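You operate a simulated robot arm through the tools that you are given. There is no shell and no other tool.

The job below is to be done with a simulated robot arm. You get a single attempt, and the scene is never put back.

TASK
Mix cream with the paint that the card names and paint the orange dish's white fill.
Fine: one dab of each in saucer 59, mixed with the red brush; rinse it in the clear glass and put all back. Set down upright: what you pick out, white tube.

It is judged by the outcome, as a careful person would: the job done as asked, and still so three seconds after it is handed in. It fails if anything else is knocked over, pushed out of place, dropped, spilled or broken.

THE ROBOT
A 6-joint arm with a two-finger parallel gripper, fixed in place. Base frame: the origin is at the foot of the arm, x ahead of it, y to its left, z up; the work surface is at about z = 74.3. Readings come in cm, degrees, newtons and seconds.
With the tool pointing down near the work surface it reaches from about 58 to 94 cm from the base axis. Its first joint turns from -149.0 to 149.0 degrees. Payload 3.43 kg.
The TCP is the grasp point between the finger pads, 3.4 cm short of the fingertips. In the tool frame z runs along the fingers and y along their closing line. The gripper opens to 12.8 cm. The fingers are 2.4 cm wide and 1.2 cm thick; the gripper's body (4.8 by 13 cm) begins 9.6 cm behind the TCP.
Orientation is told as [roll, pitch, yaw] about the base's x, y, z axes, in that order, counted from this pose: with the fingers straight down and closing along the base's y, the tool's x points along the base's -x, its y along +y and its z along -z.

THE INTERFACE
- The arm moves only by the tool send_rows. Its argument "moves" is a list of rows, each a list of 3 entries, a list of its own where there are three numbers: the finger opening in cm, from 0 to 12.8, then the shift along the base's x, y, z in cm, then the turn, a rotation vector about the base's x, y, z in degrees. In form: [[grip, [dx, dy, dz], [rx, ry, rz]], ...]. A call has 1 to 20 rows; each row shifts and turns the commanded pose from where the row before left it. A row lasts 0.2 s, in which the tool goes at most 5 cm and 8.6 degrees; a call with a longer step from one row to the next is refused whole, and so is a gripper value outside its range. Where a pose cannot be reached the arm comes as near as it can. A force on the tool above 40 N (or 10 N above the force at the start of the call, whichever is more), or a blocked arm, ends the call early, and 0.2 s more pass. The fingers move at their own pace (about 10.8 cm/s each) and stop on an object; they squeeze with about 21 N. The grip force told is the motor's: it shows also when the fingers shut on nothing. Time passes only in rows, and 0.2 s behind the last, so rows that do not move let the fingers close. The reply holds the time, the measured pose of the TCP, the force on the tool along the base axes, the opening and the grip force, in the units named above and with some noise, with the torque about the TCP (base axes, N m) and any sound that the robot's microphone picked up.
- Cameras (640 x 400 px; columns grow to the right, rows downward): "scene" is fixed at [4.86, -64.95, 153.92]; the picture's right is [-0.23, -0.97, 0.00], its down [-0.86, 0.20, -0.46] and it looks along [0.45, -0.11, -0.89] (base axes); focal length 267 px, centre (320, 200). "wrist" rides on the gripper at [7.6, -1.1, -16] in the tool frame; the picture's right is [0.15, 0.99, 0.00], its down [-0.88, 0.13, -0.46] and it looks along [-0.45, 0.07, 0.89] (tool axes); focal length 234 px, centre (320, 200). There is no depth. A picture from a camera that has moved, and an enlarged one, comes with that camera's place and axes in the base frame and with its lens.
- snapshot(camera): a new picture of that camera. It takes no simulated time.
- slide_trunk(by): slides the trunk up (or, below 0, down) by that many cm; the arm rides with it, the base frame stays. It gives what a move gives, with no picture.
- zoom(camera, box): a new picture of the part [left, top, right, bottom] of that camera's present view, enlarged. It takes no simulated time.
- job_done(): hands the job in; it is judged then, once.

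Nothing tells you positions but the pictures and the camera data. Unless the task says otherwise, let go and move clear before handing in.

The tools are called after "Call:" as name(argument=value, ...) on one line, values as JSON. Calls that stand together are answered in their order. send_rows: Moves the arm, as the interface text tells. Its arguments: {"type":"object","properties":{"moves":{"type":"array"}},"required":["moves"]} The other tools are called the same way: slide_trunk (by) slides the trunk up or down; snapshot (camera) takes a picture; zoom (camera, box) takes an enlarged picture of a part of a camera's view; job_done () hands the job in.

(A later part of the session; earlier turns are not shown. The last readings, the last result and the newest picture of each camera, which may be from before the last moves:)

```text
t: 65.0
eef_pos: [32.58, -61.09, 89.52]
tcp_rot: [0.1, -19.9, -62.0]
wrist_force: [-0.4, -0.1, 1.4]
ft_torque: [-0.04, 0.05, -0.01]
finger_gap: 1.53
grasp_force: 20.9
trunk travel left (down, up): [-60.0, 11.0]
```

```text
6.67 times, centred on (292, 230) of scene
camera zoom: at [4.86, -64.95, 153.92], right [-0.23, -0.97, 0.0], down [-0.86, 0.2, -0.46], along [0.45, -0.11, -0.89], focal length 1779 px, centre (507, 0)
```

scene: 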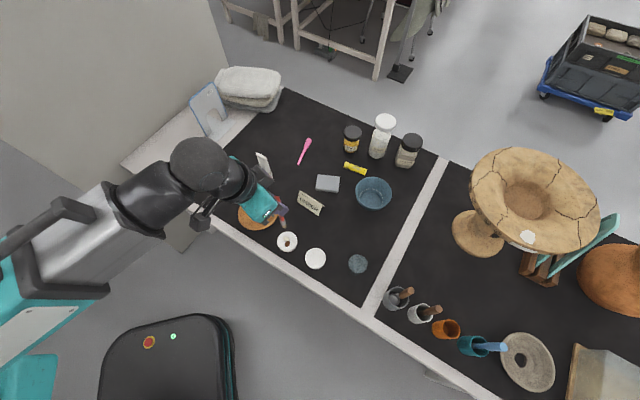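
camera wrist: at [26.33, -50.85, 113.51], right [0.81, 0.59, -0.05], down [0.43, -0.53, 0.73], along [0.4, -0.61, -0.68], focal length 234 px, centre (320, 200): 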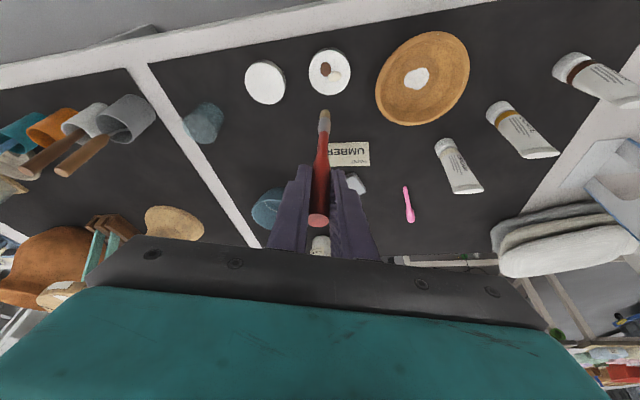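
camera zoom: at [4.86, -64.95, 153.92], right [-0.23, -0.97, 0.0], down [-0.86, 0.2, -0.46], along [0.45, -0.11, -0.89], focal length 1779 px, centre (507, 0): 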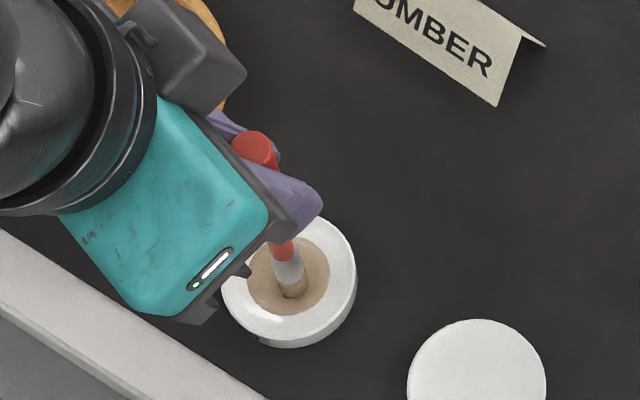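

Nearly mixed, with only small specks of the two dabs left. One more round of stirring should finish it.

Call:
send_rows(moves=[[0.5, [0.23, 0.57, 0], [0, 0, 0]], [0.5, [0.57, 0.23, 0], [0, 0, 0]], [0.5, [0.57, -0.23, 0], [0, 0, 0]], [0.5, [0.23, -0.57, 0], [0, 0, 0]], [0.5, [-0.23, -0.57, 0], [0, 0, 0]], [0.5, [-0.57, -0.23, 0], [0, 0, 0]], [0.5, [-0.57, 0.23, 0], [0, 0, 0]], [0.5, [-0.23, 0.57, 0], [0, 0, 0]], [0.5, [0.4, 0, 0], [0, 0, 0]], [0.5, [0.5, 0, 0], [0, 0, 0]], [0.5, [0.5, 0, 0], [0, 0, 0]], [0.5, [-0.5, -0.1, 0], [0, 0, 0]], [0.5, [-0.4, 0.1, 0], [0, 0, 0]], [0.5, [0, 0, 0], [0, 0, 0]]])

Call:
zoom(camera="wrist", box=[270, 60, 370, 140])

Call:
zoom(camera="scene", box=[260, 200, 324, 260])

```text
t: 68.0
eef_pos: [32.92, -61.09, 89.6]
tcp_rot: [0.0, -20.0, -62.1]
wrist_force: [-0.7, 0.2, -0.2]
ft_torque: [-0.01, 0.0, 0.02]
finger_gap: 1.53
grasp_force: 20.9
trunk travel left (down, up): [-60.0, 11.0]
```

```text
5.00 times, centred on (320, 100) of wrist
camera zoom: at [26.16, -50.54, 102.18], right [0.81, 0.59, -0.05], down [0.43, -0.53, 0.73], along [0.4, -0.61, -0.68], focal length 1171 px, centre (320, 700)
```

zoom: 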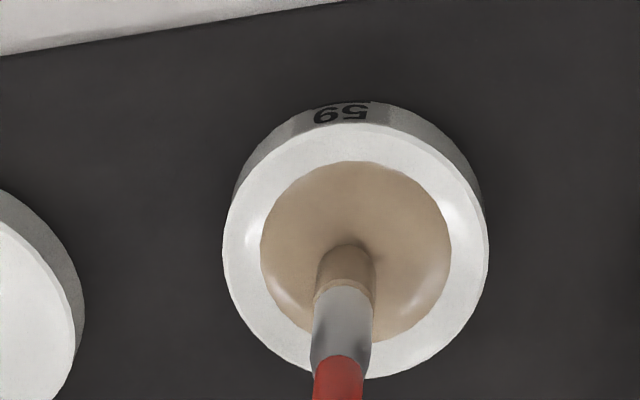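

```text
6.67 times, centred on (292, 230) of scene
camera zoom: at [4.86, -64.95, 153.92], right [-0.23, -0.97, 0.0], down [-0.86, 0.2, -0.46], along [0.45, -0.11, -0.89], focal length 1779 px, centre (507, 0)
```

zoom: 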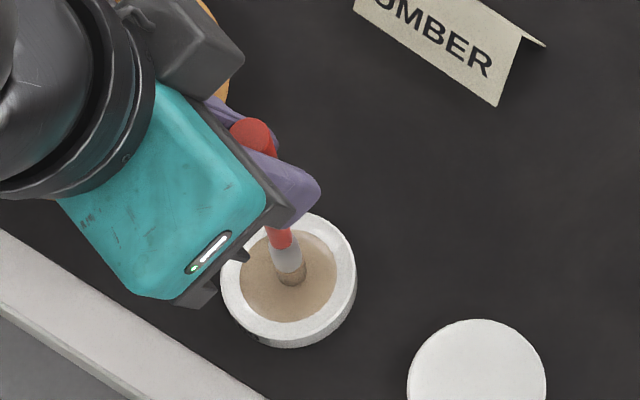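

The paint is fully mixed and the brush is loaded. Next I'll lift and move over the orange dish's white fill.

Call:
send_rows(moves=[[0.5, [0, 0, 0.5], [0, 0, 0]], [0.5, [0, 0, 3], [0, 0, 0]], [0.5, [0, 0, 4], [0, 0, 0]], [0.5, [0, 0, 4], [0, 0, 0]], [0.5, [3, 1.8, 0], [0, 0, 2]], [0.5, [3, 1.8, 0], [0, 0, 2]], [0.5, [3, 1.8, 0], [0, 0, 2]], [0.5, [2.8, 1.6, 0], [0, 0, 2]], [0.5, [0, 0, 0], [0, 0, 0]]])

Call:
snapshot(camera="wrist")

Call:
zoom(camera="wrist", box=[250, 20, 410, 120])

Call:
zoom(camera="scene", box=[220, 170, 316, 260])

```text
t: 70.0
eef_pos: [44.72, -54.07, 100.97]
tcp_rot: [0.0, -20.0, -54.0]
wrist_force: [-0.8, 0.0, 0.2]
ft_torque: [0.02, -0.01, 0.0]
finger_gap: 1.55
grasp_force: 21.2
trunk travel left (down, up): [-60.0, 11.0]
```

```text
taken
camera wrist: at [36.46, -44.59, 113.69], right [0.72, 0.69, -0.05], down [0.5, -0.47, 0.73], along [0.48, -0.55, -0.68], focal length 234 px, centre (320, 200)
```

wrist: 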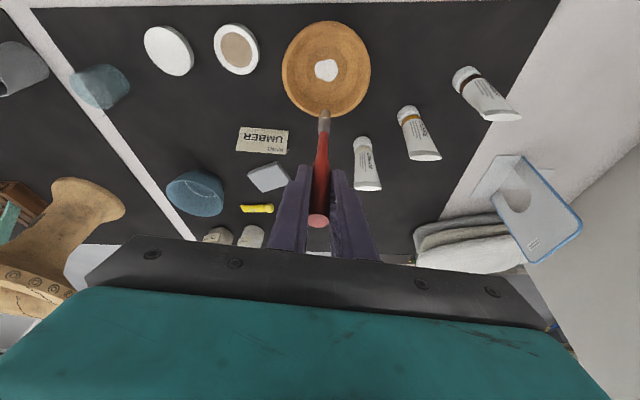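

```text
4.00 times, centred on (330, 70) of wrist
camera zoom: at [36.46, -44.59, 113.69], right [0.72, 0.69, -0.05], down [0.5, -0.47, 0.73], along [0.48, -0.55, -0.68], focal length 937 px, centre (280, 720)
```

zoom: 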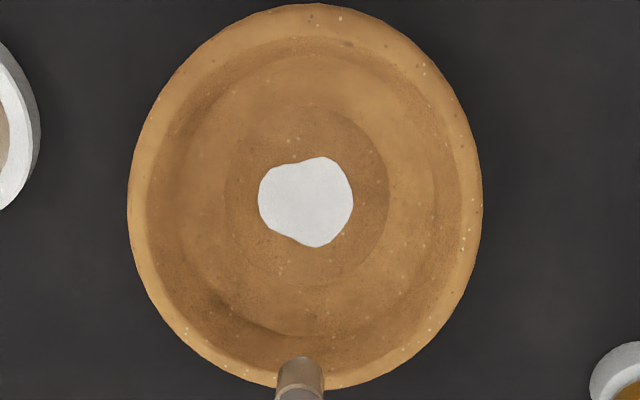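

```text
4.44 times, centred on (268, 215) of scene
camera zoom: at [4.86, -64.95, 153.92], right [-0.23, -0.97, 0.0], down [-0.86, 0.2, -0.46], along [0.45, -0.11, -0.89], focal length 1186 px, centre (551, 133)
```

zoom: 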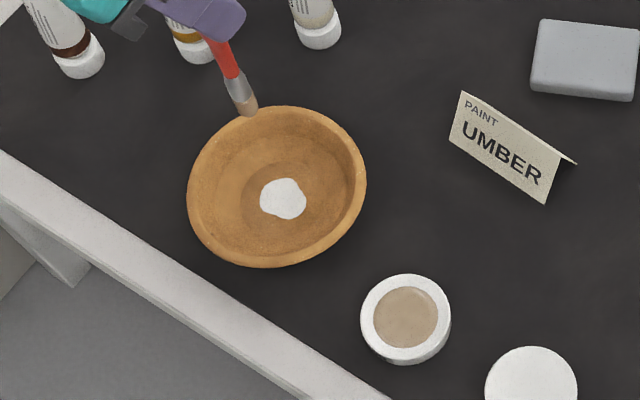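

The white fill is centred at about (44.15, -54.0). I'll lower the brush toward it and look.

Call:
send_rows(moves=[[0.5, [-0.55, 0.07, -3], [0, 0, 0]], [0.5, [0, 0, -3], [0, 0, 0]], [0.5, [0, 0, -2.5], [0, 0, 0]], [0.5, [0, 0, -0.5], [0, 0, 0]], [0.5, [0, 0, -0.4], [0, 0, 0]], [0.5, [0, 0, 0], [0, 0, 0]]])

Call:
zoom(camera="wrist", box=[250, 50, 390, 140])

Call:
zoom(camera="scene", box=[220, 170, 316, 260])

```text
t: 71.4
eef_pos: [44.39, -54.15, 91.62]
tcp_rot: [0.1, -20.0, -54.0]
wrist_force: [0.3, 0.1, 0.2]
ft_torque: [0.02, -0.01, 0.0]
finger_gap: 1.53
grasp_force: 21.0
trunk travel left (down, up): [-60.0, 11.0]
```

```text
4.44 times, centred on (320, 95) of wrist
camera zoom: at [36.0, -44.54, 104.21], right [0.72, 0.69, -0.05], down [0.5, -0.47, 0.73], along [0.48, -0.55, -0.68], focal length 1041 px, centre (320, 667)
```

zoom: 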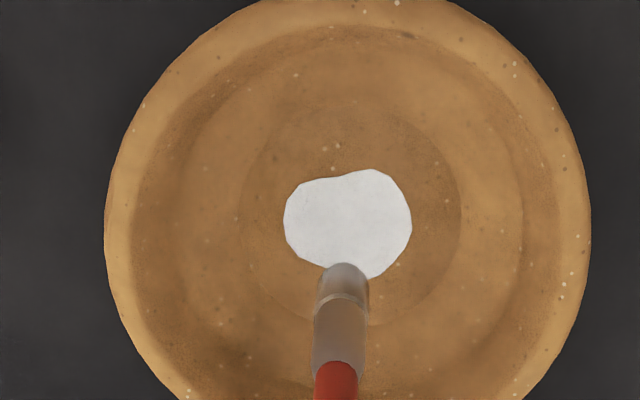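

```text
4.44 times, centred on (268, 215) of scene
camera zoom: at [4.86, -64.95, 153.92], right [-0.23, -0.97, 0.0], down [-0.86, 0.2, -0.46], along [0.45, -0.11, -0.89], focal length 1186 px, centre (551, 133)
```

zoom: 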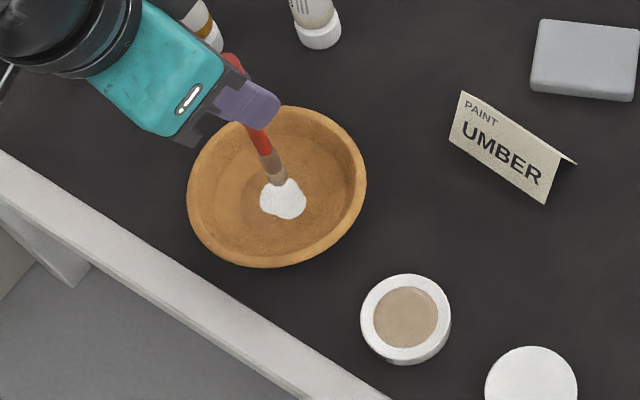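

Call:
send_rows(moves=[[0.5, [-0.1, 0.1, -0.4], [0, 0, 0]], [0.5, [0, 0, -0.4], [0, 0, 0]], [0.5, [0, 0, -0.3], [0, 0, 0]], [0.5, [0, 0, -0.2], [0, 0, 0]], [0.5, [0, 0, 0], [0, 0, 0]]])

Call:
zoom(camera="wrist", box=[250, 50, 390, 140])

Call:
zoom(camera="scene", box=[230, 190, 294, 230])

```text
t: 72.6
eef_pos: [44.15, -53.97, 90.22]
tcp_rot: [-0.1, -20.0, -54.0]
wrist_force: [0.3, -0.1, -0.2]
ft_torque: [0.03, -0.02, 0.0]
finger_gap: 1.53
grasp_force: 20.9
trunk travel left (down, up): [-60.0, 11.0]
```

```text
4.44 times, centred on (320, 95) of wrist
camera zoom: at [35.89, -44.42, 102.92], right [0.72, 0.69, -0.05], down [0.5, -0.47, 0.73], along [0.48, -0.55, -0.68], focal length 1041 px, centre (320, 667)
```

zoom: 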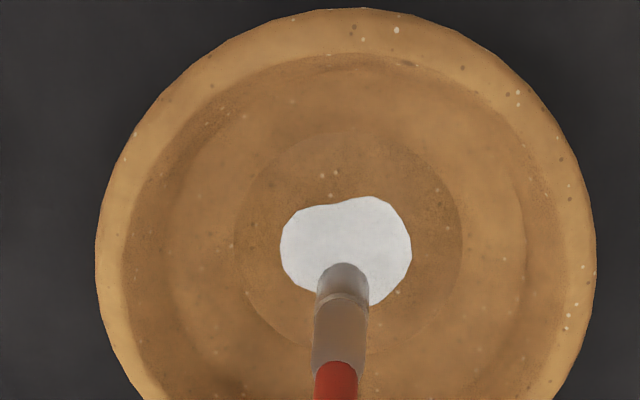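

```text
10.00 times, centred on (262, 210) of scene
camera zoom: at [4.86, -64.95, 153.92], right [-0.23, -0.97, 0.0], down [-0.86, 0.2, -0.46], along [0.45, -0.11, -0.89], focal length 2668 px, centre (900, 100)
```

zoom: 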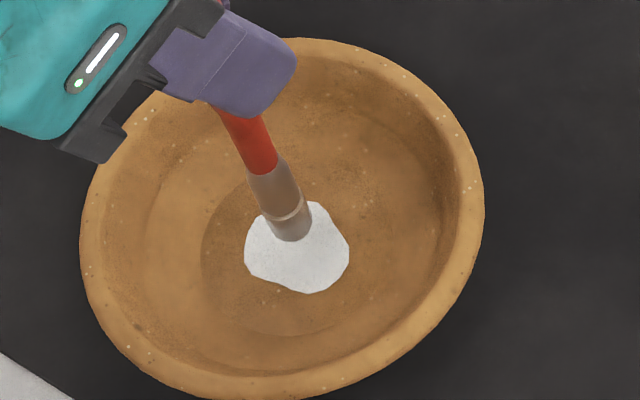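

Still just above the fill. I'll keep easing down.

Call:
send_rows(moves=[[0.5, [0, 0, -0.2], [0, 0, 0]], [0.5, [0, 0, -0.2], [0, 0, 0]], [0.5, [0, 0, -0.15], [0, 0, 0]], [0.5, [0, 0, 0], [0, 0, 0]]])

Call:
zoom(camera="wrist", box=[250, 50, 390, 140])

Call:
zoom(camera="scene", box=[230, 190, 294, 230])

```text
t: 73.6
eef_pos: [44.19, -53.94, 89.83]
tcp_rot: [0.0, -19.9, -54.0]
wrist_force: [0.4, -0.2, 0.3]
ft_torque: [-0.01, 0.02, 0.01]
finger_gap: 1.54
grasp_force: 20.7
trunk travel left (down, up): [-60.0, 11.0]
```

```text
4.44 times, centred on (320, 95) of wrist
camera zoom: at [35.88, -44.41, 102.39], right [0.72, 0.69, -0.05], down [0.5, -0.47, 0.73], along [0.48, -0.55, -0.68], focal length 1041 px, centre (320, 667)
```

zoom: 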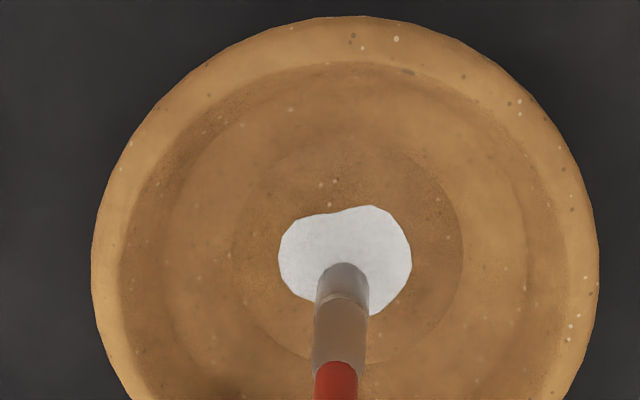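

```text
10.00 times, centred on (262, 210) of scene
camera zoom: at [4.86, -64.95, 153.92], right [-0.23, -0.97, 0.0], down [-0.86, 0.2, -0.46], along [0.45, -0.11, -0.89], focal length 2668 px, centre (900, 100)
```

zoom: 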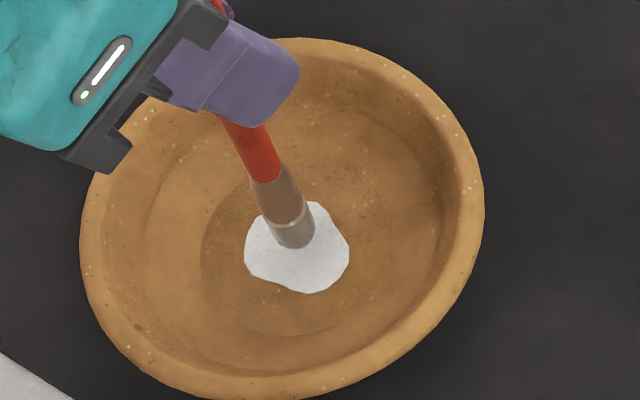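

Call:
send_rows(moves=[[0.5, [0, 0, -0.15], [0, 0, 0]], [0.5, [0, 0, -0.12], [0, 0, 0]], [0.5, [0, 0, -0.12], [0, 0, 0]], [0.5, [0, 0, 0], [0, 0, 0]]])

Call:
zoom(camera="scene", box=[230, 190, 294, 230])

```text
t: 74.6
eef_pos: [44.13, -53.98, 89.48]
tcp_rot: [0.1, -20.0, -54.0]
wrist_force: [0.5, 0.1, -0.2]
ft_torque: [0.02, 0.01, 0.01]
finger_gap: 1.51
grasp_force: 21.0
trunk travel left (down, up): [-60.0, 11.0]
```

```text
10.00 times, centred on (262, 210) of scene
camera zoom: at [4.86, -64.95, 153.92], right [-0.23, -0.97, 0.0], down [-0.86, 0.2, -0.46], along [0.45, -0.11, -0.89], focal length 2668 px, centre (900, 100)
```

zoom: 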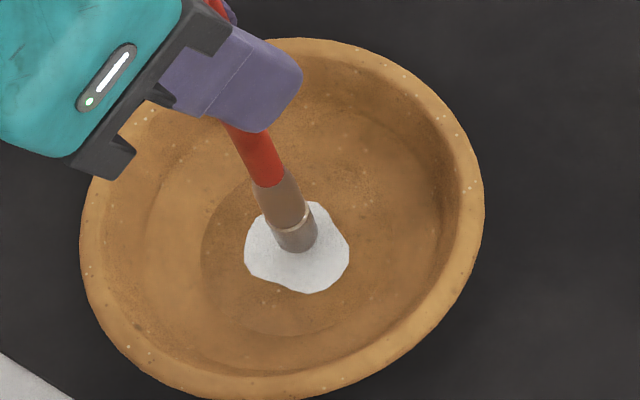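

Call:
send_rows(moves=[[0.5, [0, 0, -0.1], [0, 0, 0]], [0.5, [0, 0, -0.1], [0, 0, 0]], [0.5, [0, 0, -0.1], [0, 0, 0]], [0.5, [0, 0, 0], [0, 0, 0]]])

Call:
zoom(camera="scene", box=[230, 190, 294, 230])

```text
t: 75.6
eef_pos: [44.1, -53.97, 89.13]
tcp_rot: [0.0, -19.9, -53.9]
wrist_force: [-0.3, 0.8, -0.6]
ft_torque: [0.02, 0.01, 0.01]
finger_gap: 1.5
grasp_force: 21.0
trunk travel left (down, up): [-60.0, 11.0]
```

```text
10.00 times, centred on (262, 210) of scene
camera zoom: at [4.86, -64.95, 153.92], right [-0.23, -0.97, 0.0], down [-0.86, 0.2, -0.46], along [0.45, -0.11, -0.89], focal length 2668 px, centre (900, 100)
```

zoom: 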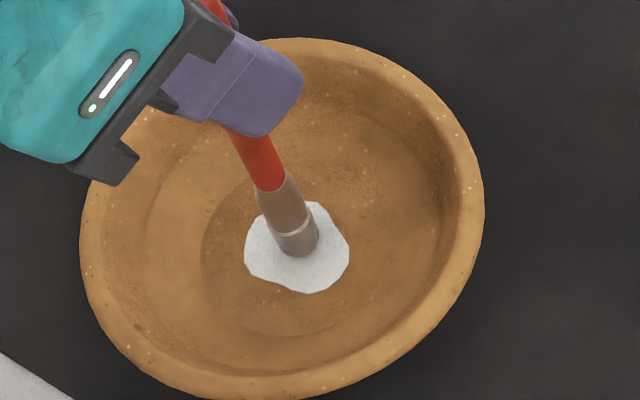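

Call:
send_rows(moves=[[0.5, [0, 0, -0.1], [0, 0, 0]], [0.5, [0, 0, -0.1], [0, 0, 0]], [0.5, [0, 0, 0], [0, 0, 0]]])

Call:
zoom(camera="scene", box=[230, 190, 294, 230])

```text
t: 76.4
eef_pos: [44.19, -54.01, 88.99]
tcp_rot: [0.0, -20.1, -54.1]
wrist_force: [0.6, -0.3, 9.7]
ft_torque: [0.0, -0.08, -0.02]
finger_gap: 1.52
grasp_force: 21.5
trunk travel left (down, up): [-60.0, 11.0]
```

```text
10.00 times, centred on (262, 210) of scene
camera zoom: at [4.86, -64.95, 153.92], right [-0.23, -0.97, 0.0], down [-0.86, 0.2, -0.46], along [0.45, -0.11, -0.89], focal length 2668 px, centre (900, 100)
```

zoom: 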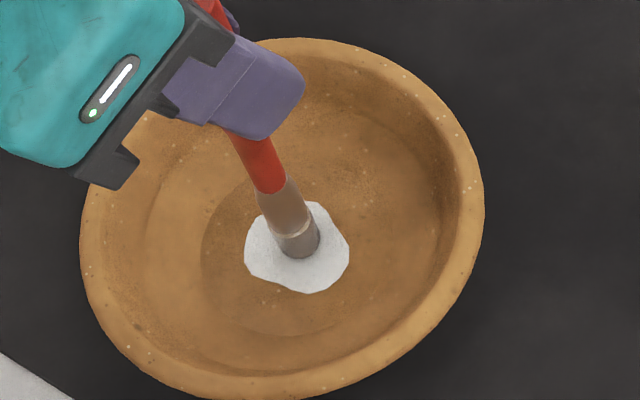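

Light contact made. I'll back off a hair and make a small test stroke.

Call:
send_rows(moves=[[0.5, [0, 0, 0.07], [0, 0, 0]], [0.5, [-0.3, 0, 0], [0, 0, 0]], [0.5, [-0.3, 0.1, 0], [0, 0, 0]], [0.5, [0, 0, 0], [0, 0, 0]]])

Call:
zoom(camera="scene", box=[230, 190, 294, 230])

Call:
zoom(camera="wrist", box=[270, 80, 370, 140])

```text
t: 77.4
eef_pos: [43.44, -53.77, 88.98]
tcp_rot: [0.0, -20.0, -54.1]
wrist_force: [1.0, -1.1, 4.1]
ft_torque: [-0.03, -0.26, 0.01]
finger_gap: 1.52
grasp_force: 20.8
trunk travel left (down, up): [-60.0, 11.0]
```

```text
10.00 times, centred on (262, 210) of scene
camera zoom: at [4.86, -64.95, 153.92], right [-0.23, -0.97, 0.0], down [-0.86, 0.2, -0.46], along [0.45, -0.11, -0.89], focal length 2668 px, centre (900, 100)
```

zoom: 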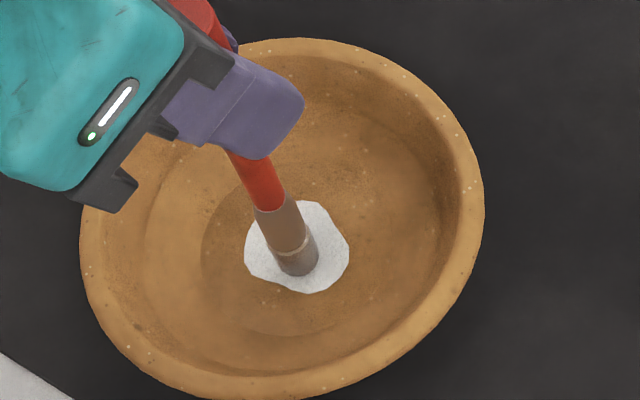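

```text
6.40 times, centred on (320, 110) of wrist
camera zoom: at [35.26, -44.29, 101.59], right [0.72, 0.69, -0.05], down [0.5, -0.47, 0.73], along [0.48, -0.55, -0.68], focal length 1499 px, centre (320, 776)
```

zoom: 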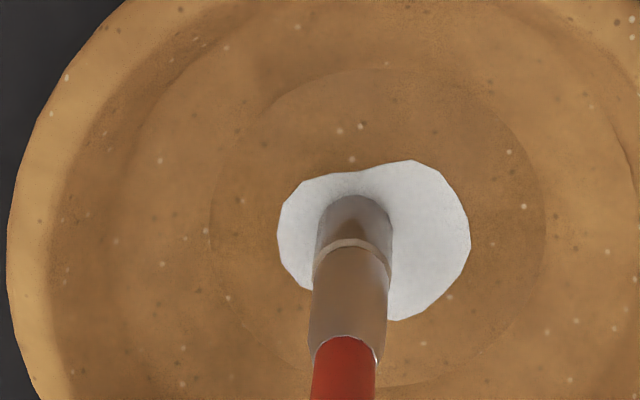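

No paint is visible around the tip yet. I'll stroke across to the other side and look at where it's been.

Call:
send_rows(moves=[[0.5, [0.3, -0.1, 0], [0, 0, 0]], [0.5, [0.4, 0, 0], [0, 0, 0]], [0.5, [0.4, 0, 0], [0, 0, 0]], [0.5, [0, 0, 0], [0, 0, 0]]])

Call:
zoom(camera="scene", box=[230, 190, 294, 230])

Call:
zoom(camera="wrist", box=[270, 80, 370, 140])

```text
t: 78.4
eef_pos: [44.73, -53.92, 88.95]
tcp_rot: [0.0, -20.0, -54.0]
wrist_force: [-1.9, 0.6, 4.1]
ft_torque: [-0.02, 0.2, -0.01]
finger_gap: 1.51
grasp_force: 21.3
trunk travel left (down, up): [-60.0, 11.0]
```

```text
10.00 times, centred on (262, 210) of scene
camera zoom: at [4.86, -64.95, 153.92], right [-0.23, -0.97, 0.0], down [-0.86, 0.2, -0.46], along [0.45, -0.11, -0.89], focal length 2668 px, centre (900, 100)
```

zoom: 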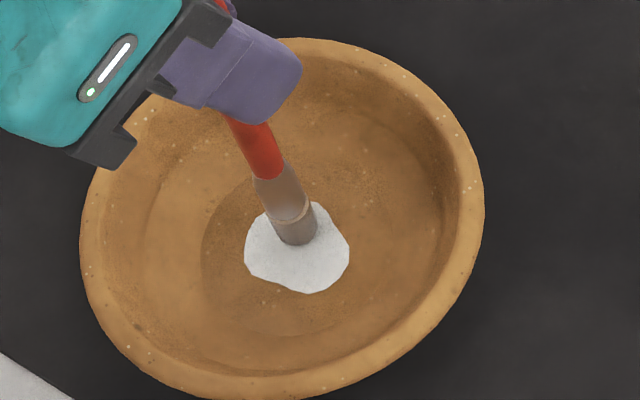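

```text
6.40 times, centred on (320, 110) of wrist
camera zoom: at [36.39, -44.37, 101.58], right [0.72, 0.69, -0.05], down [0.5, -0.47, 0.73], along [0.48, -0.55, -0.68], focal length 1499 px, centre (320, 776)
```

zoom: 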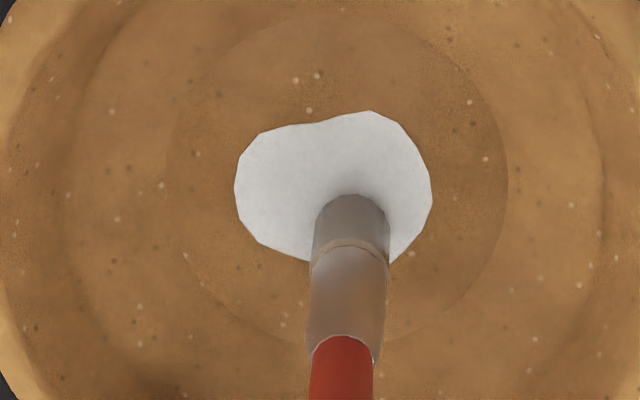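

No mark is appearing. I'll raise the brush a bit and inspect both its tip and the fill.

Call:
send_rows(moves=[[0.5, [0, 0, 1], [0, 0, 0]], [0.5, [0, 0, 3], [0, 0, 0]], [0.5, [0, 0, 4], [0, 0, 0]], [0.5, [0, 0, 0], [0, 0, 0]]])

Call:
zoom(camera="scene", box=[230, 180, 294, 230])

Call:
zoom(camera="wrist", box=[270, 50, 370, 140])

Call:
zoom(camera="scene", box=[270, 225, 334, 275])

```text
t: 79.4
eef_pos: [44.72, -53.91, 96.82]
tcp_rot: [0.0, -20.0, -53.9]
wrist_force: [0.2, 0.0, -1.0]
ft_torque: [0.01, 0.01, 0.01]
finger_gap: 1.52
grasp_force: 21.4
trunk travel left (down, up): [-60.0, 11.0]
```

```text
8.00 times, centred on (262, 205) of scene
camera zoom: at [4.86, -64.95, 153.92], right [-0.23, -0.97, 0.0], down [-0.86, 0.2, -0.46], along [0.45, -0.11, -0.89], focal length 2135 px, centre (784, 160)
```

zoom: 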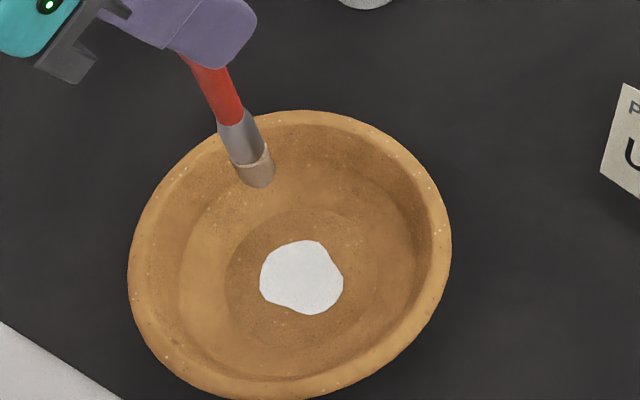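

```text
4.44 times, centred on (320, 95) of wrist
camera zoom: at [36.35, -44.35, 109.56], right [0.72, 0.69, -0.05], down [0.5, -0.47, 0.73], along [0.48, -0.55, -0.68], focal length 1041 px, centre (320, 667)
```

zoom: 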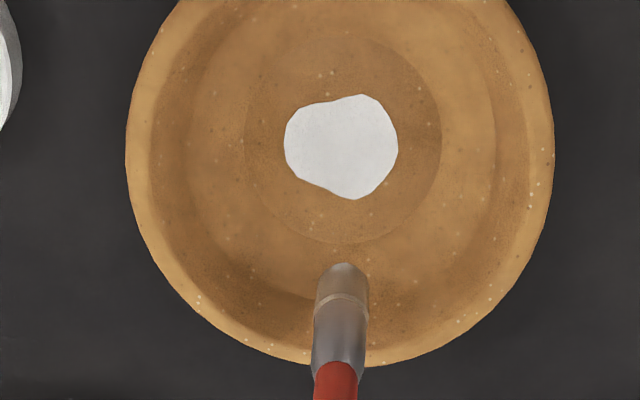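

```text
8.00 times, centred on (302, 250) of scene
camera zoom: at [4.86, -64.95, 153.92], right [-0.23, -0.97, 0.0], down [-0.86, 0.2, -0.46], along [0.45, -0.11, -0.89], focal length 2135 px, centre (464, -200)
```

zoom: 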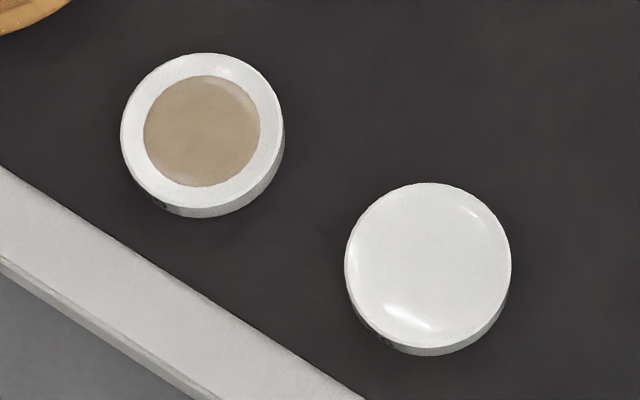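

The fill is unmarked, though the brush looks tan. It may need a fresh load from the finished mix, so I'll go back and dip it in saucer 59.

Call:
send_rows(moves=[[0.5, [0, 0, 3], [0, 0, 0]], [0.5, [-2.9, -1.8, 1], [0, 0, -2]], [0.5, [-2.9, -1.8, 0], [0, 0, -2]], [0.5, [-2.9, -1.8, 0], [0, 0, -2]], [0.5, [-2.8, -1.9, 0], [0, 0, -2]], [0.5, [0, 0, -4], [0, 0, 0]], [0.5, [0, 0, -4], [0, 0, 0]], [0.5, [0, 0, -2.5], [0, 0, 0]], [0.5, [0, 0, -0.4], [0, 0, 0]], [0.5, [0, 0, 0], [0, 0, 0]]])

Call:
zoom(camera="wrist", box=[270, 60, 370, 140])

```text
t: 81.6
eef_pos: [33.07, -61.12, 90.02]
tcp_rot: [0.0, -20.0, -62.0]
wrist_force: [0.2, -0.3, 0.0]
ft_torque: [-0.03, -0.04, 0.03]
finger_gap: 1.52
grasp_force: 20.9
trunk travel left (down, up): [-60.0, 11.0]
```

```text
5.00 times, centred on (320, 100) of wrist
camera zoom: at [26.27, -50.62, 102.6], right [0.81, 0.59, -0.05], down [0.43, -0.53, 0.73], along [0.4, -0.61, -0.68], focal length 1171 px, centre (320, 700)
```

zoom: 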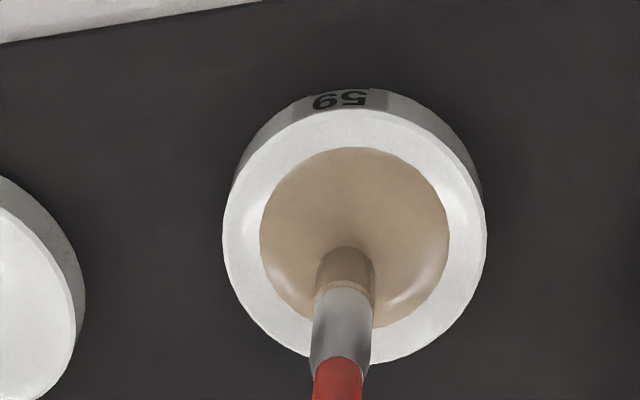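

Call:
send_rows(moves=[[0.5, [0, 0, -0.2], [0, 0, 0]], [0.5, [0, 0, -0.2], [0, 0, 0]], [0.5, [0, 0, -0.1], [0, 0, 0]], [0.5, [0, 0, 0], [0, 0, 0]], [0.5, [0.4, 0, 0], [0, 0, 0]], [0.5, [0, 0.4, 0], [0, 0, 0]], [0.5, [-0.4, 0, 0], [0, 0, 0]], [0.5, [0, -0.4, 0], [0, 0, 0]], [0.5, [0, 0, 0], [0, 0, 0]]])

Call:
zoom(camera="wrist", box=[270, 60, 370, 140])

Call:
zoom(camera="scene", box=[260, 215, 324, 260])

```text
t: 83.6
eef_pos: [33.14, -61.19, 89.67]
tcp_rot: [0.0, -20.0, -62.1]
wrist_force: [-0.1, 0.4, -0.2]
ft_torque: [0.02, 0.0, 0.03]
finger_gap: 1.52
grasp_force: 20.8
trunk travel left (down, up): [-60.0, 11.0]
```

```text
5.00 times, centred on (320, 100) of wrist
camera zoom: at [26.29, -50.62, 102.19], right [0.81, 0.59, -0.05], down [0.43, -0.53, 0.73], along [0.4, -0.61, -0.68], focal length 1171 px, centre (320, 700)
```

zoom: 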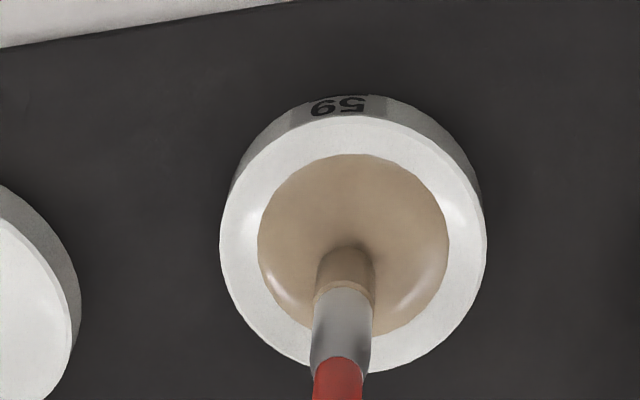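

```text
8.89 times, centred on (292, 238) of scene
camera zoom: at [4.86, -64.95, 153.92], right [-0.23, -0.97, 0.0], down [-0.86, 0.2, -0.46], along [0.45, -0.11, -0.89], focal length 2372 px, centre (569, -133)
```

zoom: 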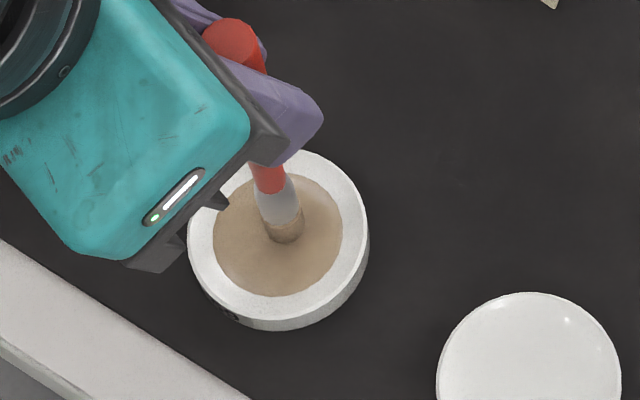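

There's no contact force yet. I'll press down lightly so the bristles load.

Call:
send_rows(moves=[[0.5, [0, 0, -0.1], [0, 0, 0]], [0.5, [0, 0, -0.08], [0, 0, 0]], [0.5, [0, 0, 0], [0, 0, 0]], [0.5, [0, 0, 0], [0, 0, 0]]])

```text
t: 84.6
eef_pos: [33.0, -61.18, 89.63]
tcp_rot: [-0.1, -20.1, -62.0]
wrist_force: [-0.6, 0.8, 10.7]
ft_torque: [-0.06, -0.06, 0.03]
finger_gap: 1.54
grasp_force: 21.0
trunk travel left (down, up): [-60.0, 11.0]
```

Pressed at about 10 N. I'll lift and return to the fill.

Call:
send_rows(moves=[[0.5, [0, 0, 0.5], [0, 0, 0]], [0.5, [0, 0, 3.5], [0, 0, 0]], [0.5, [0, 0, 3.5], [0, 0, 0]], [0.5, [0, 0, 3.5], [0, 0, 0]], [0.5, [2.8, 1.8, 0], [0, 0, 2]], [0.5, [2.8, 1.8, 0], [0, 0, 2]], [0.5, [2.8, 1.8, 0], [0, 0, 2]], [0.5, [2.7, 1.8, 0], [0, 0, 2]], [0.5, [0, 0, -4], [0, 0, 0]], [0.5, [0, 0, -4], [0, 0, 0]], [0.5, [0, 0, -2.5], [0, 0, 0]], [0.5, [0, 0, 0], [0, 0, 0]]])

Call:
zoom(camera="wrist", box=[270, 70, 370, 140])

Call:
zoom(camera="scene", box=[230, 185, 310, 255])

```text
t: 87.2
eef_pos: [44.19, -53.97, 90.04]
tcp_rot: [-0.1, -20.0, -54.0]
wrist_force: [1.1, -0.6, -0.4]
ft_torque: [0.0, -0.02, 0.0]
finger_gap: 1.56
grasp_force: 21.1
trunk travel left (down, up): [-60.0, 11.0]
```

```text
5.71 times, centred on (320, 105) of wrist
camera zoom: at [35.95, -44.48, 102.52], right [0.72, 0.69, -0.05], down [0.5, -0.47, 0.73], along [0.48, -0.55, -0.68], focal length 1338 px, centre (320, 743)
```

zoom: 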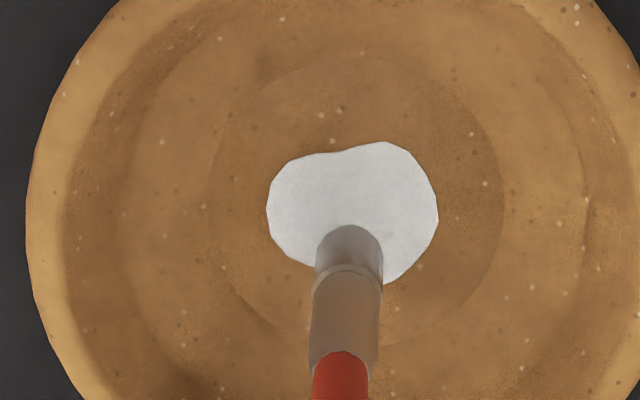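

```text
5.71 times, centred on (270, 220) of scene
camera zoom: at [4.86, -64.95, 153.92], right [-0.23, -0.97, 0.0], down [-0.86, 0.2, -0.46], along [0.45, -0.11, -0.89], focal length 1525 px, centre (606, 86)
```

zoom: 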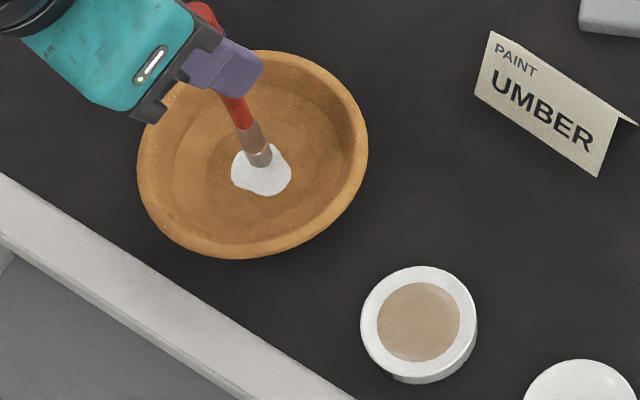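

Call:
send_rows(moves=[[0.5, [-0.2, 0.2, -0.5], [0, 0, 0]], [0.5, [0, 0, -0.3], [0, 0, 0]], [0.5, [0, 0, -0.15], [0, 0, 0]], [0.5, [0, 0, -0.1], [0, 0, 0]], [0.5, [0, 0, -0.08], [0, 0, 0]], [0.5, [0, 0, 0], [0, 0, 0]]])

Call:
zoom(camera="wrist", box=[270, 70, 370, 140])

```text
t: 88.6
eef_pos: [44.05, -53.82, 89.08]
tcp_rot: [0.0, -20.1, -54.0]
wrist_force: [0.7, -1.1, 16.5]
ft_torque: [-0.19, -0.14, -0.01]
finger_gap: 1.51
grasp_force: 20.9
trunk travel left (down, up): [-60.0, 11.0]
```

```text
5.71 times, centred on (320, 105) of wrist
camera zoom: at [35.71, -44.27, 101.51], right [0.72, 0.69, -0.05], down [0.5, -0.46, 0.73], along [0.48, -0.55, -0.68], focal length 1338 px, centre (320, 743)
```

zoom: 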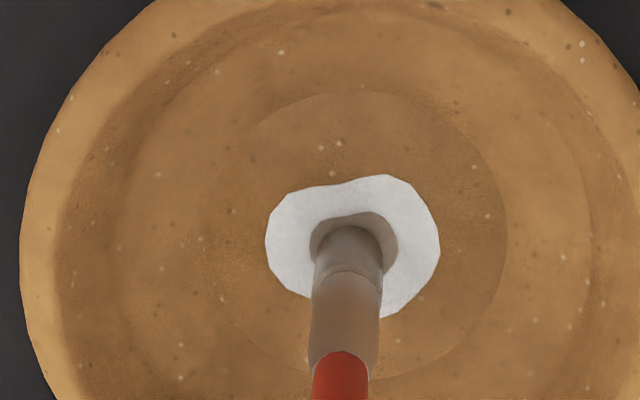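

Paint is transferring now that the brush is freshly loaded. I'll ease the pressure and stroke around to cover the rest of the fill.

Call:
send_rows(moves=[[0.5, [0, 0, 0.09], [0, 0, 0]], [0.5, [-0.2, 0.21, 0], [0, 0, 0]], [0.5, [-0.21, 0.22, 0], [0, 0, 0]], [0.5, [0.23, 0.19, 0], [0, 0, 0]], [0.5, [0.24, 0.19, 0], [0, 0, 0]], [0.5, [0.33, -0.1, 0], [0, 0, 0]], [0.5, [0.34, -0.09, 0], [0, 0, 0]], [0.5, [0.15, -0.34, 0], [0, 0, 0]], [0.5, [0.15, -0.34, 0], [0, 0, 0]], [0.5, [0, 0, 0], [0, 0, 0]]])

Call:
zoom(camera="wrist", box=[270, 70, 370, 140])

Call:
zoom(camera="scene", box=[230, 190, 294, 230])

```text
t: 90.8
eef_pos: [45.22, -53.89, 88.9]
tcp_rot: [0.0, -19.9, -54.0]
wrist_force: [-0.6, 1.3, 0.3]
ft_torque: [0.22, 0.1, 0.03]
finger_gap: 1.52
grasp_force: 21.3
trunk travel left (down, up): [-60.0, 11.0]
```

```text
5.71 times, centred on (320, 105) of wrist
camera zoom: at [36.83, -44.36, 101.46], right [0.72, 0.69, -0.05], down [0.5, -0.47, 0.73], along [0.48, -0.55, -0.68], focal length 1338 px, centre (320, 743)
```

zoom: 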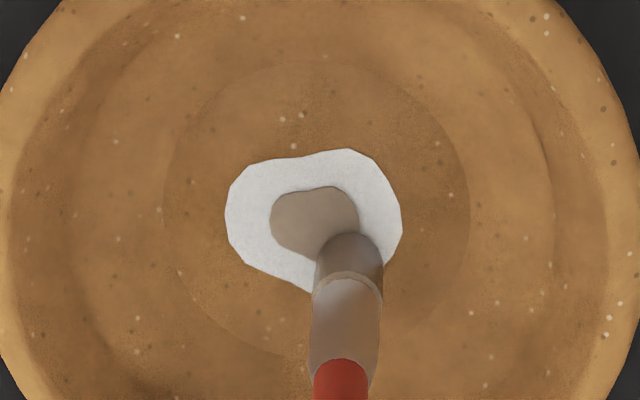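

```text
10.00 times, centred on (262, 210) of scene
camera zoom: at [4.86, -64.95, 153.92], right [-0.23, -0.97, 0.0], down [-0.86, 0.2, -0.46], along [0.45, -0.11, -0.89], focal length 2668 px, centre (900, 100)
```

zoom: 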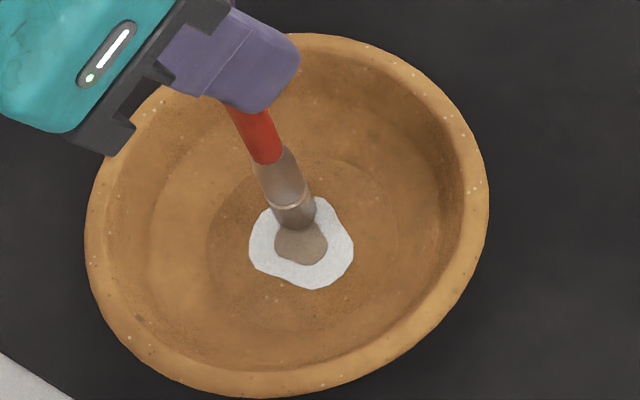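

The painted patch grows as the brush works in contact, but I'd drifted off contact, and the dish has shifted about a millimetre. I'll resume with very light contact nearer the centre.

Call:
send_rows(moves=[[0.5, [-0.5, 0.1, 0], [0, 0, 0]], [0.5, [0, 0, -0.05], [0, 0, 0]], [0.5, [0, 0, 0], [0, 0, 0]]])

Call:
zoom(camera="scene", box=[230, 190, 294, 230])

```text
t: 91.6
eef_pos: [44.6, -53.92, 88.97]
tcp_rot: [-0.1, -20.1, -54.0]
wrist_force: [0.3, 0.3, 1.4]
ft_torque: [-0.02, -0.05, 0.0]
finger_gap: 1.51
grasp_force: 20.8
trunk travel left (down, up): [-60.0, 11.0]
```

```text
10.00 times, centred on (262, 210) of scene
camera zoom: at [4.86, -64.95, 153.92], right [-0.23, -0.97, 0.0], down [-0.86, 0.2, -0.46], along [0.45, -0.11, -0.89], focal length 2668 px, centre (900, 100)
```

zoom: 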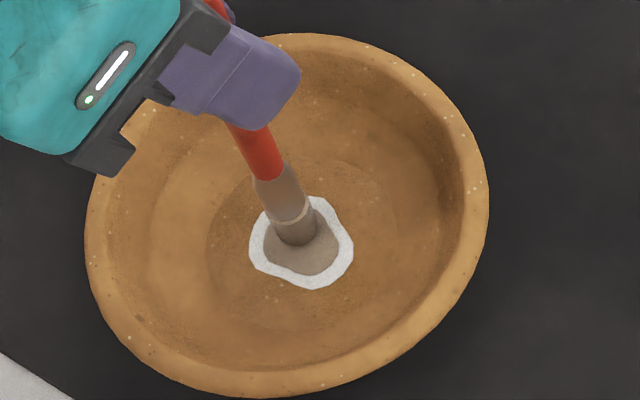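

The patch is growing under light contact. I'll continue with gentle small strokes.

Call:
send_rows(moves=[[0.5, [-0.2, 0.1, 0], [0, 0, 0]], [0.5, [-0.2, 0.1, 0], [0, 0, 0]], [0.5, [-0.1, 0, 0], [0, 0, 0]], [0.5, [0.2, -0.2, 0], [0, 0, 0]], [0.5, [0.2, -0.1, 0], [0, 0, 0]], [0.5, [0, 0, 0], [0, 0, 0]]])

Call:
zoom(camera="scene", box=[230, 190, 294, 230])

Call:
zoom(camera="wrist", box=[270, 70, 370, 140])

```text
t: 93.0
eef_pos: [44.5, -53.87, 88.77]
tcp_rot: [0.0, -20.1, -54.0]
wrist_force: [-0.4, -0.8, 1.9]
ft_torque: [-0.04, 0.12, -0.01]
finger_gap: 1.51
grasp_force: 21.2
trunk travel left (down, up): [-60.0, 11.0]
```

```text
10.00 times, centred on (262, 210) of scene
camera zoom: at [4.86, -64.95, 153.92], right [-0.23, -0.97, 0.0], down [-0.86, 0.2, -0.46], along [0.45, -0.11, -0.89], focal length 2668 px, centre (900, 100)
```

zoom: 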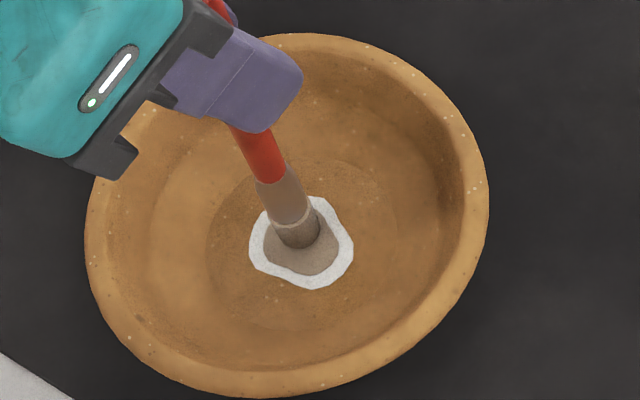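

```text
5.71 times, centred on (320, 105) of wrist
camera zoom: at [36.19, -44.34, 101.45], right [0.72, 0.69, -0.05], down [0.5, -0.47, 0.73], along [0.48, -0.55, -0.68], focal length 1338 px, centre (320, 743)
```

zoom: 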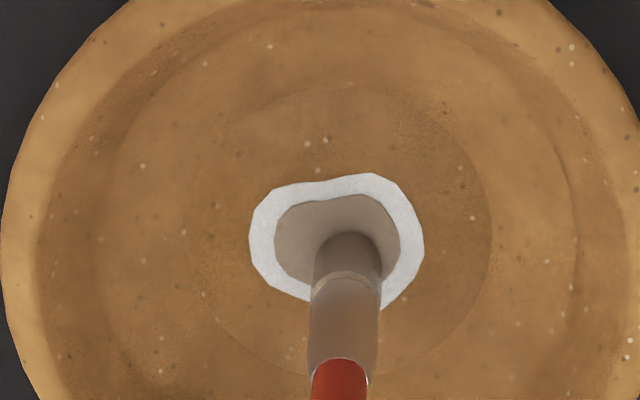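

Growth seems to come with each touch-down. I'll lift slightly and touch again gently.

Call:
send_rows(moves=[[0.5, [0, 0, 0.6], [0, 0, 0]], [0.5, [-0.1, 0.1, 0], [0, 0, 0]], [0.5, [0, 0, -0.3], [0, 0, 0]], [0.5, [0, 0, -0.25], [0, 0, 0]], [0.5, [0, 0, -0.05], [0, 0, 0]], [0.5, [0, 0, 0], [0, 0, 0]]])

Call:
zoom(camera="scene", box=[230, 190, 294, 230])

```text
t: 94.4
eef_pos: [44.43, -53.77, 88.86]
tcp_rot: [-0.1, -20.0, -54.0]
wrist_force: [-0.4, 0.6, 2.3]
ft_torque: [-0.01, -0.05, 0.02]
finger_gap: 1.51
grasp_force: 20.6
trunk travel left (down, up): [-60.0, 11.0]
```

```text
10.00 times, centred on (262, 210) of scene
camera zoom: at [4.86, -64.95, 153.92], right [-0.23, -0.97, 0.0], down [-0.86, 0.2, -0.46], along [0.45, -0.11, -0.89], focal length 2668 px, centre (900, 100)
```

zoom: 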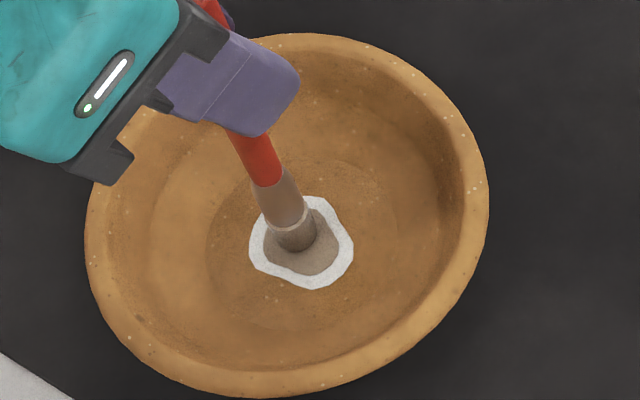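

No change there, so coverage probably counts newly visited areas. I'll sweep toward the outer parts of the fill at light contact.

Call:
send_rows(moves=[[0.5, [0.42, -0.04, 0], [0, 0, 0]], [0.5, [0.42, -0.05, 0], [0, 0, 0]], [0.5, [-0.1, 0.4, 0], [0, 0, 0]], [0.5, [-0.2, 0.3, 0], [0, 0, 0]], [0.5, [-0.35, 0.2, 0], [0, 0, 0]], [0.5, [-0.35, 0.1, 0], [0, 0, 0]], [0.5, [0, 0, 0], [0, 0, 0]]])

Call:
zoom(camera="scene", box=[230, 190, 294, 230])

Call:
zoom(camera="wrist", box=[270, 70, 370, 140])

```text
t: 96.0
eef_pos: [44.2, -52.81, 88.86]
tcp_rot: [0.1, -20.0, -53.9]
wrist_force: [3.3, 1.0, 5.5]
ft_torque: [-0.11, -0.47, -0.01]
finger_gap: 1.53
grasp_force: 20.4
trunk travel left (down, up): [-60.0, 11.0]
```

```text
10.00 times, centred on (262, 210) of scene
camera zoom: at [4.86, -64.95, 153.92], right [-0.23, -0.97, 0.0], down [-0.86, 0.2, -0.46], along [0.45, -0.11, -0.89], focal length 2668 px, centre (900, 100)
```

zoom: 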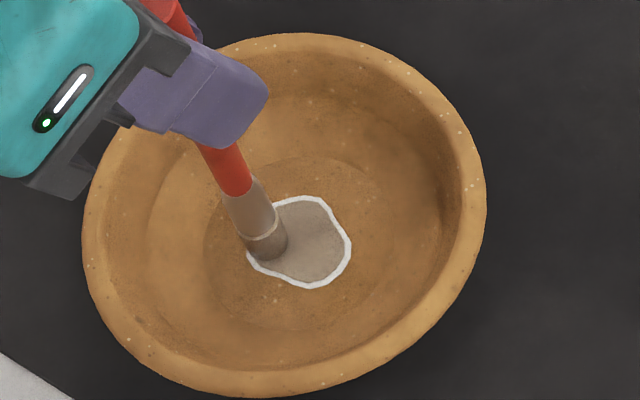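

```text
5.71 times, centred on (320, 105) of wrist
camera zoom: at [35.93, -43.31, 101.43], right [0.72, 0.69, -0.05], down [0.5, -0.47, 0.73], along [0.48, -0.55, -0.68], focal length 1338 px, centre (320, 743)
```

zoom: 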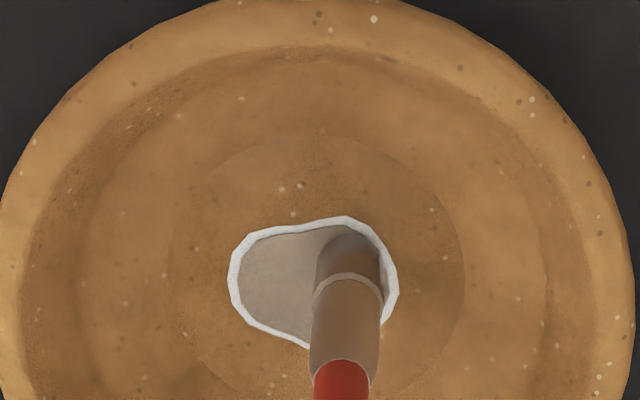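

That confirms it: coverage grows with newly visited areas. I'll continue around the rest of the fill.

Call:
send_rows(moves=[[0.5, [-0.35, -0.15, 0.04], [0, 0, 0]], [0.5, [-0.35, -0.2, 0], [0, 0, 0]], [0.5, [-0.2, -0.35, 0], [0, 0, 0]], [0.5, [-0.1, -0.35, 0], [0, 0, 0]], [0.5, [0.1, -0.35, 0], [0, 0, 0]], [0.5, [0.2, -0.35, 0], [0, 0, 0]], [0.5, [0, 0, 0], [0, 0, 0]]])

Call:
zoom(camera="scene", box=[230, 190, 294, 230])

Call:
zoom(camera="wrist", box=[270, 70, 370, 140])

```text
t: 97.6
eef_pos: [43.5, -54.53, 88.86]
tcp_rot: [0.1, -20.1, -53.9]
wrist_force: [-1.2, 1.9, 3.4]
ft_torque: [0.45, 0.18, -0.03]
finger_gap: 1.53
grasp_force: 21.3
trunk travel left (down, up): [-60.0, 11.0]
```

```text
10.00 times, centred on (262, 210) of scene
camera zoom: at [4.86, -64.95, 153.92], right [-0.23, -0.97, 0.0], down [-0.86, 0.2, -0.46], along [0.45, -0.11, -0.89], focal length 2668 px, centre (900, 100)
```

zoom: 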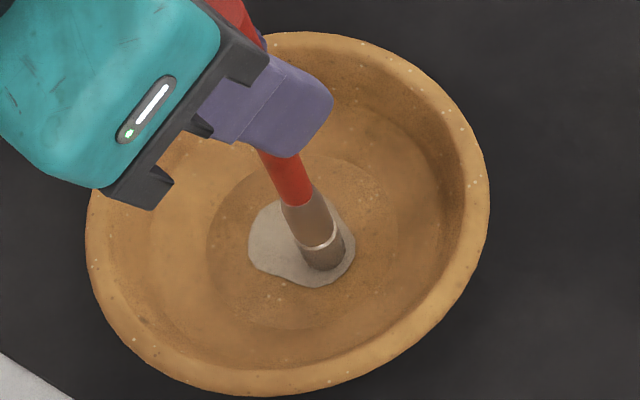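

```text
5.71 times, centred on (320, 105) of wrist
camera zoom: at [35.23, -45.08, 101.44], right [0.72, 0.69, -0.05], down [0.5, -0.47, 0.73], along [0.48, -0.55, -0.68], focal length 1338 px, centre (320, 743)
```

zoom: 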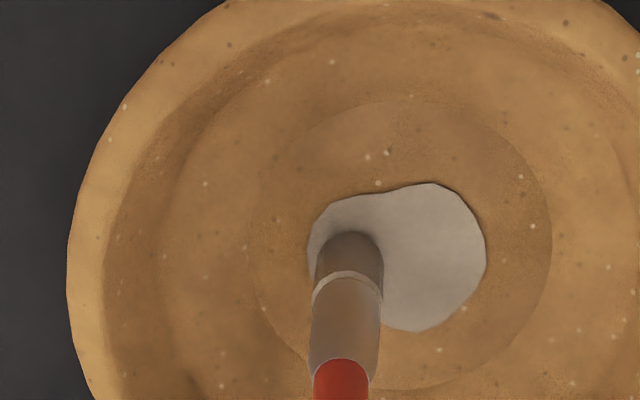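

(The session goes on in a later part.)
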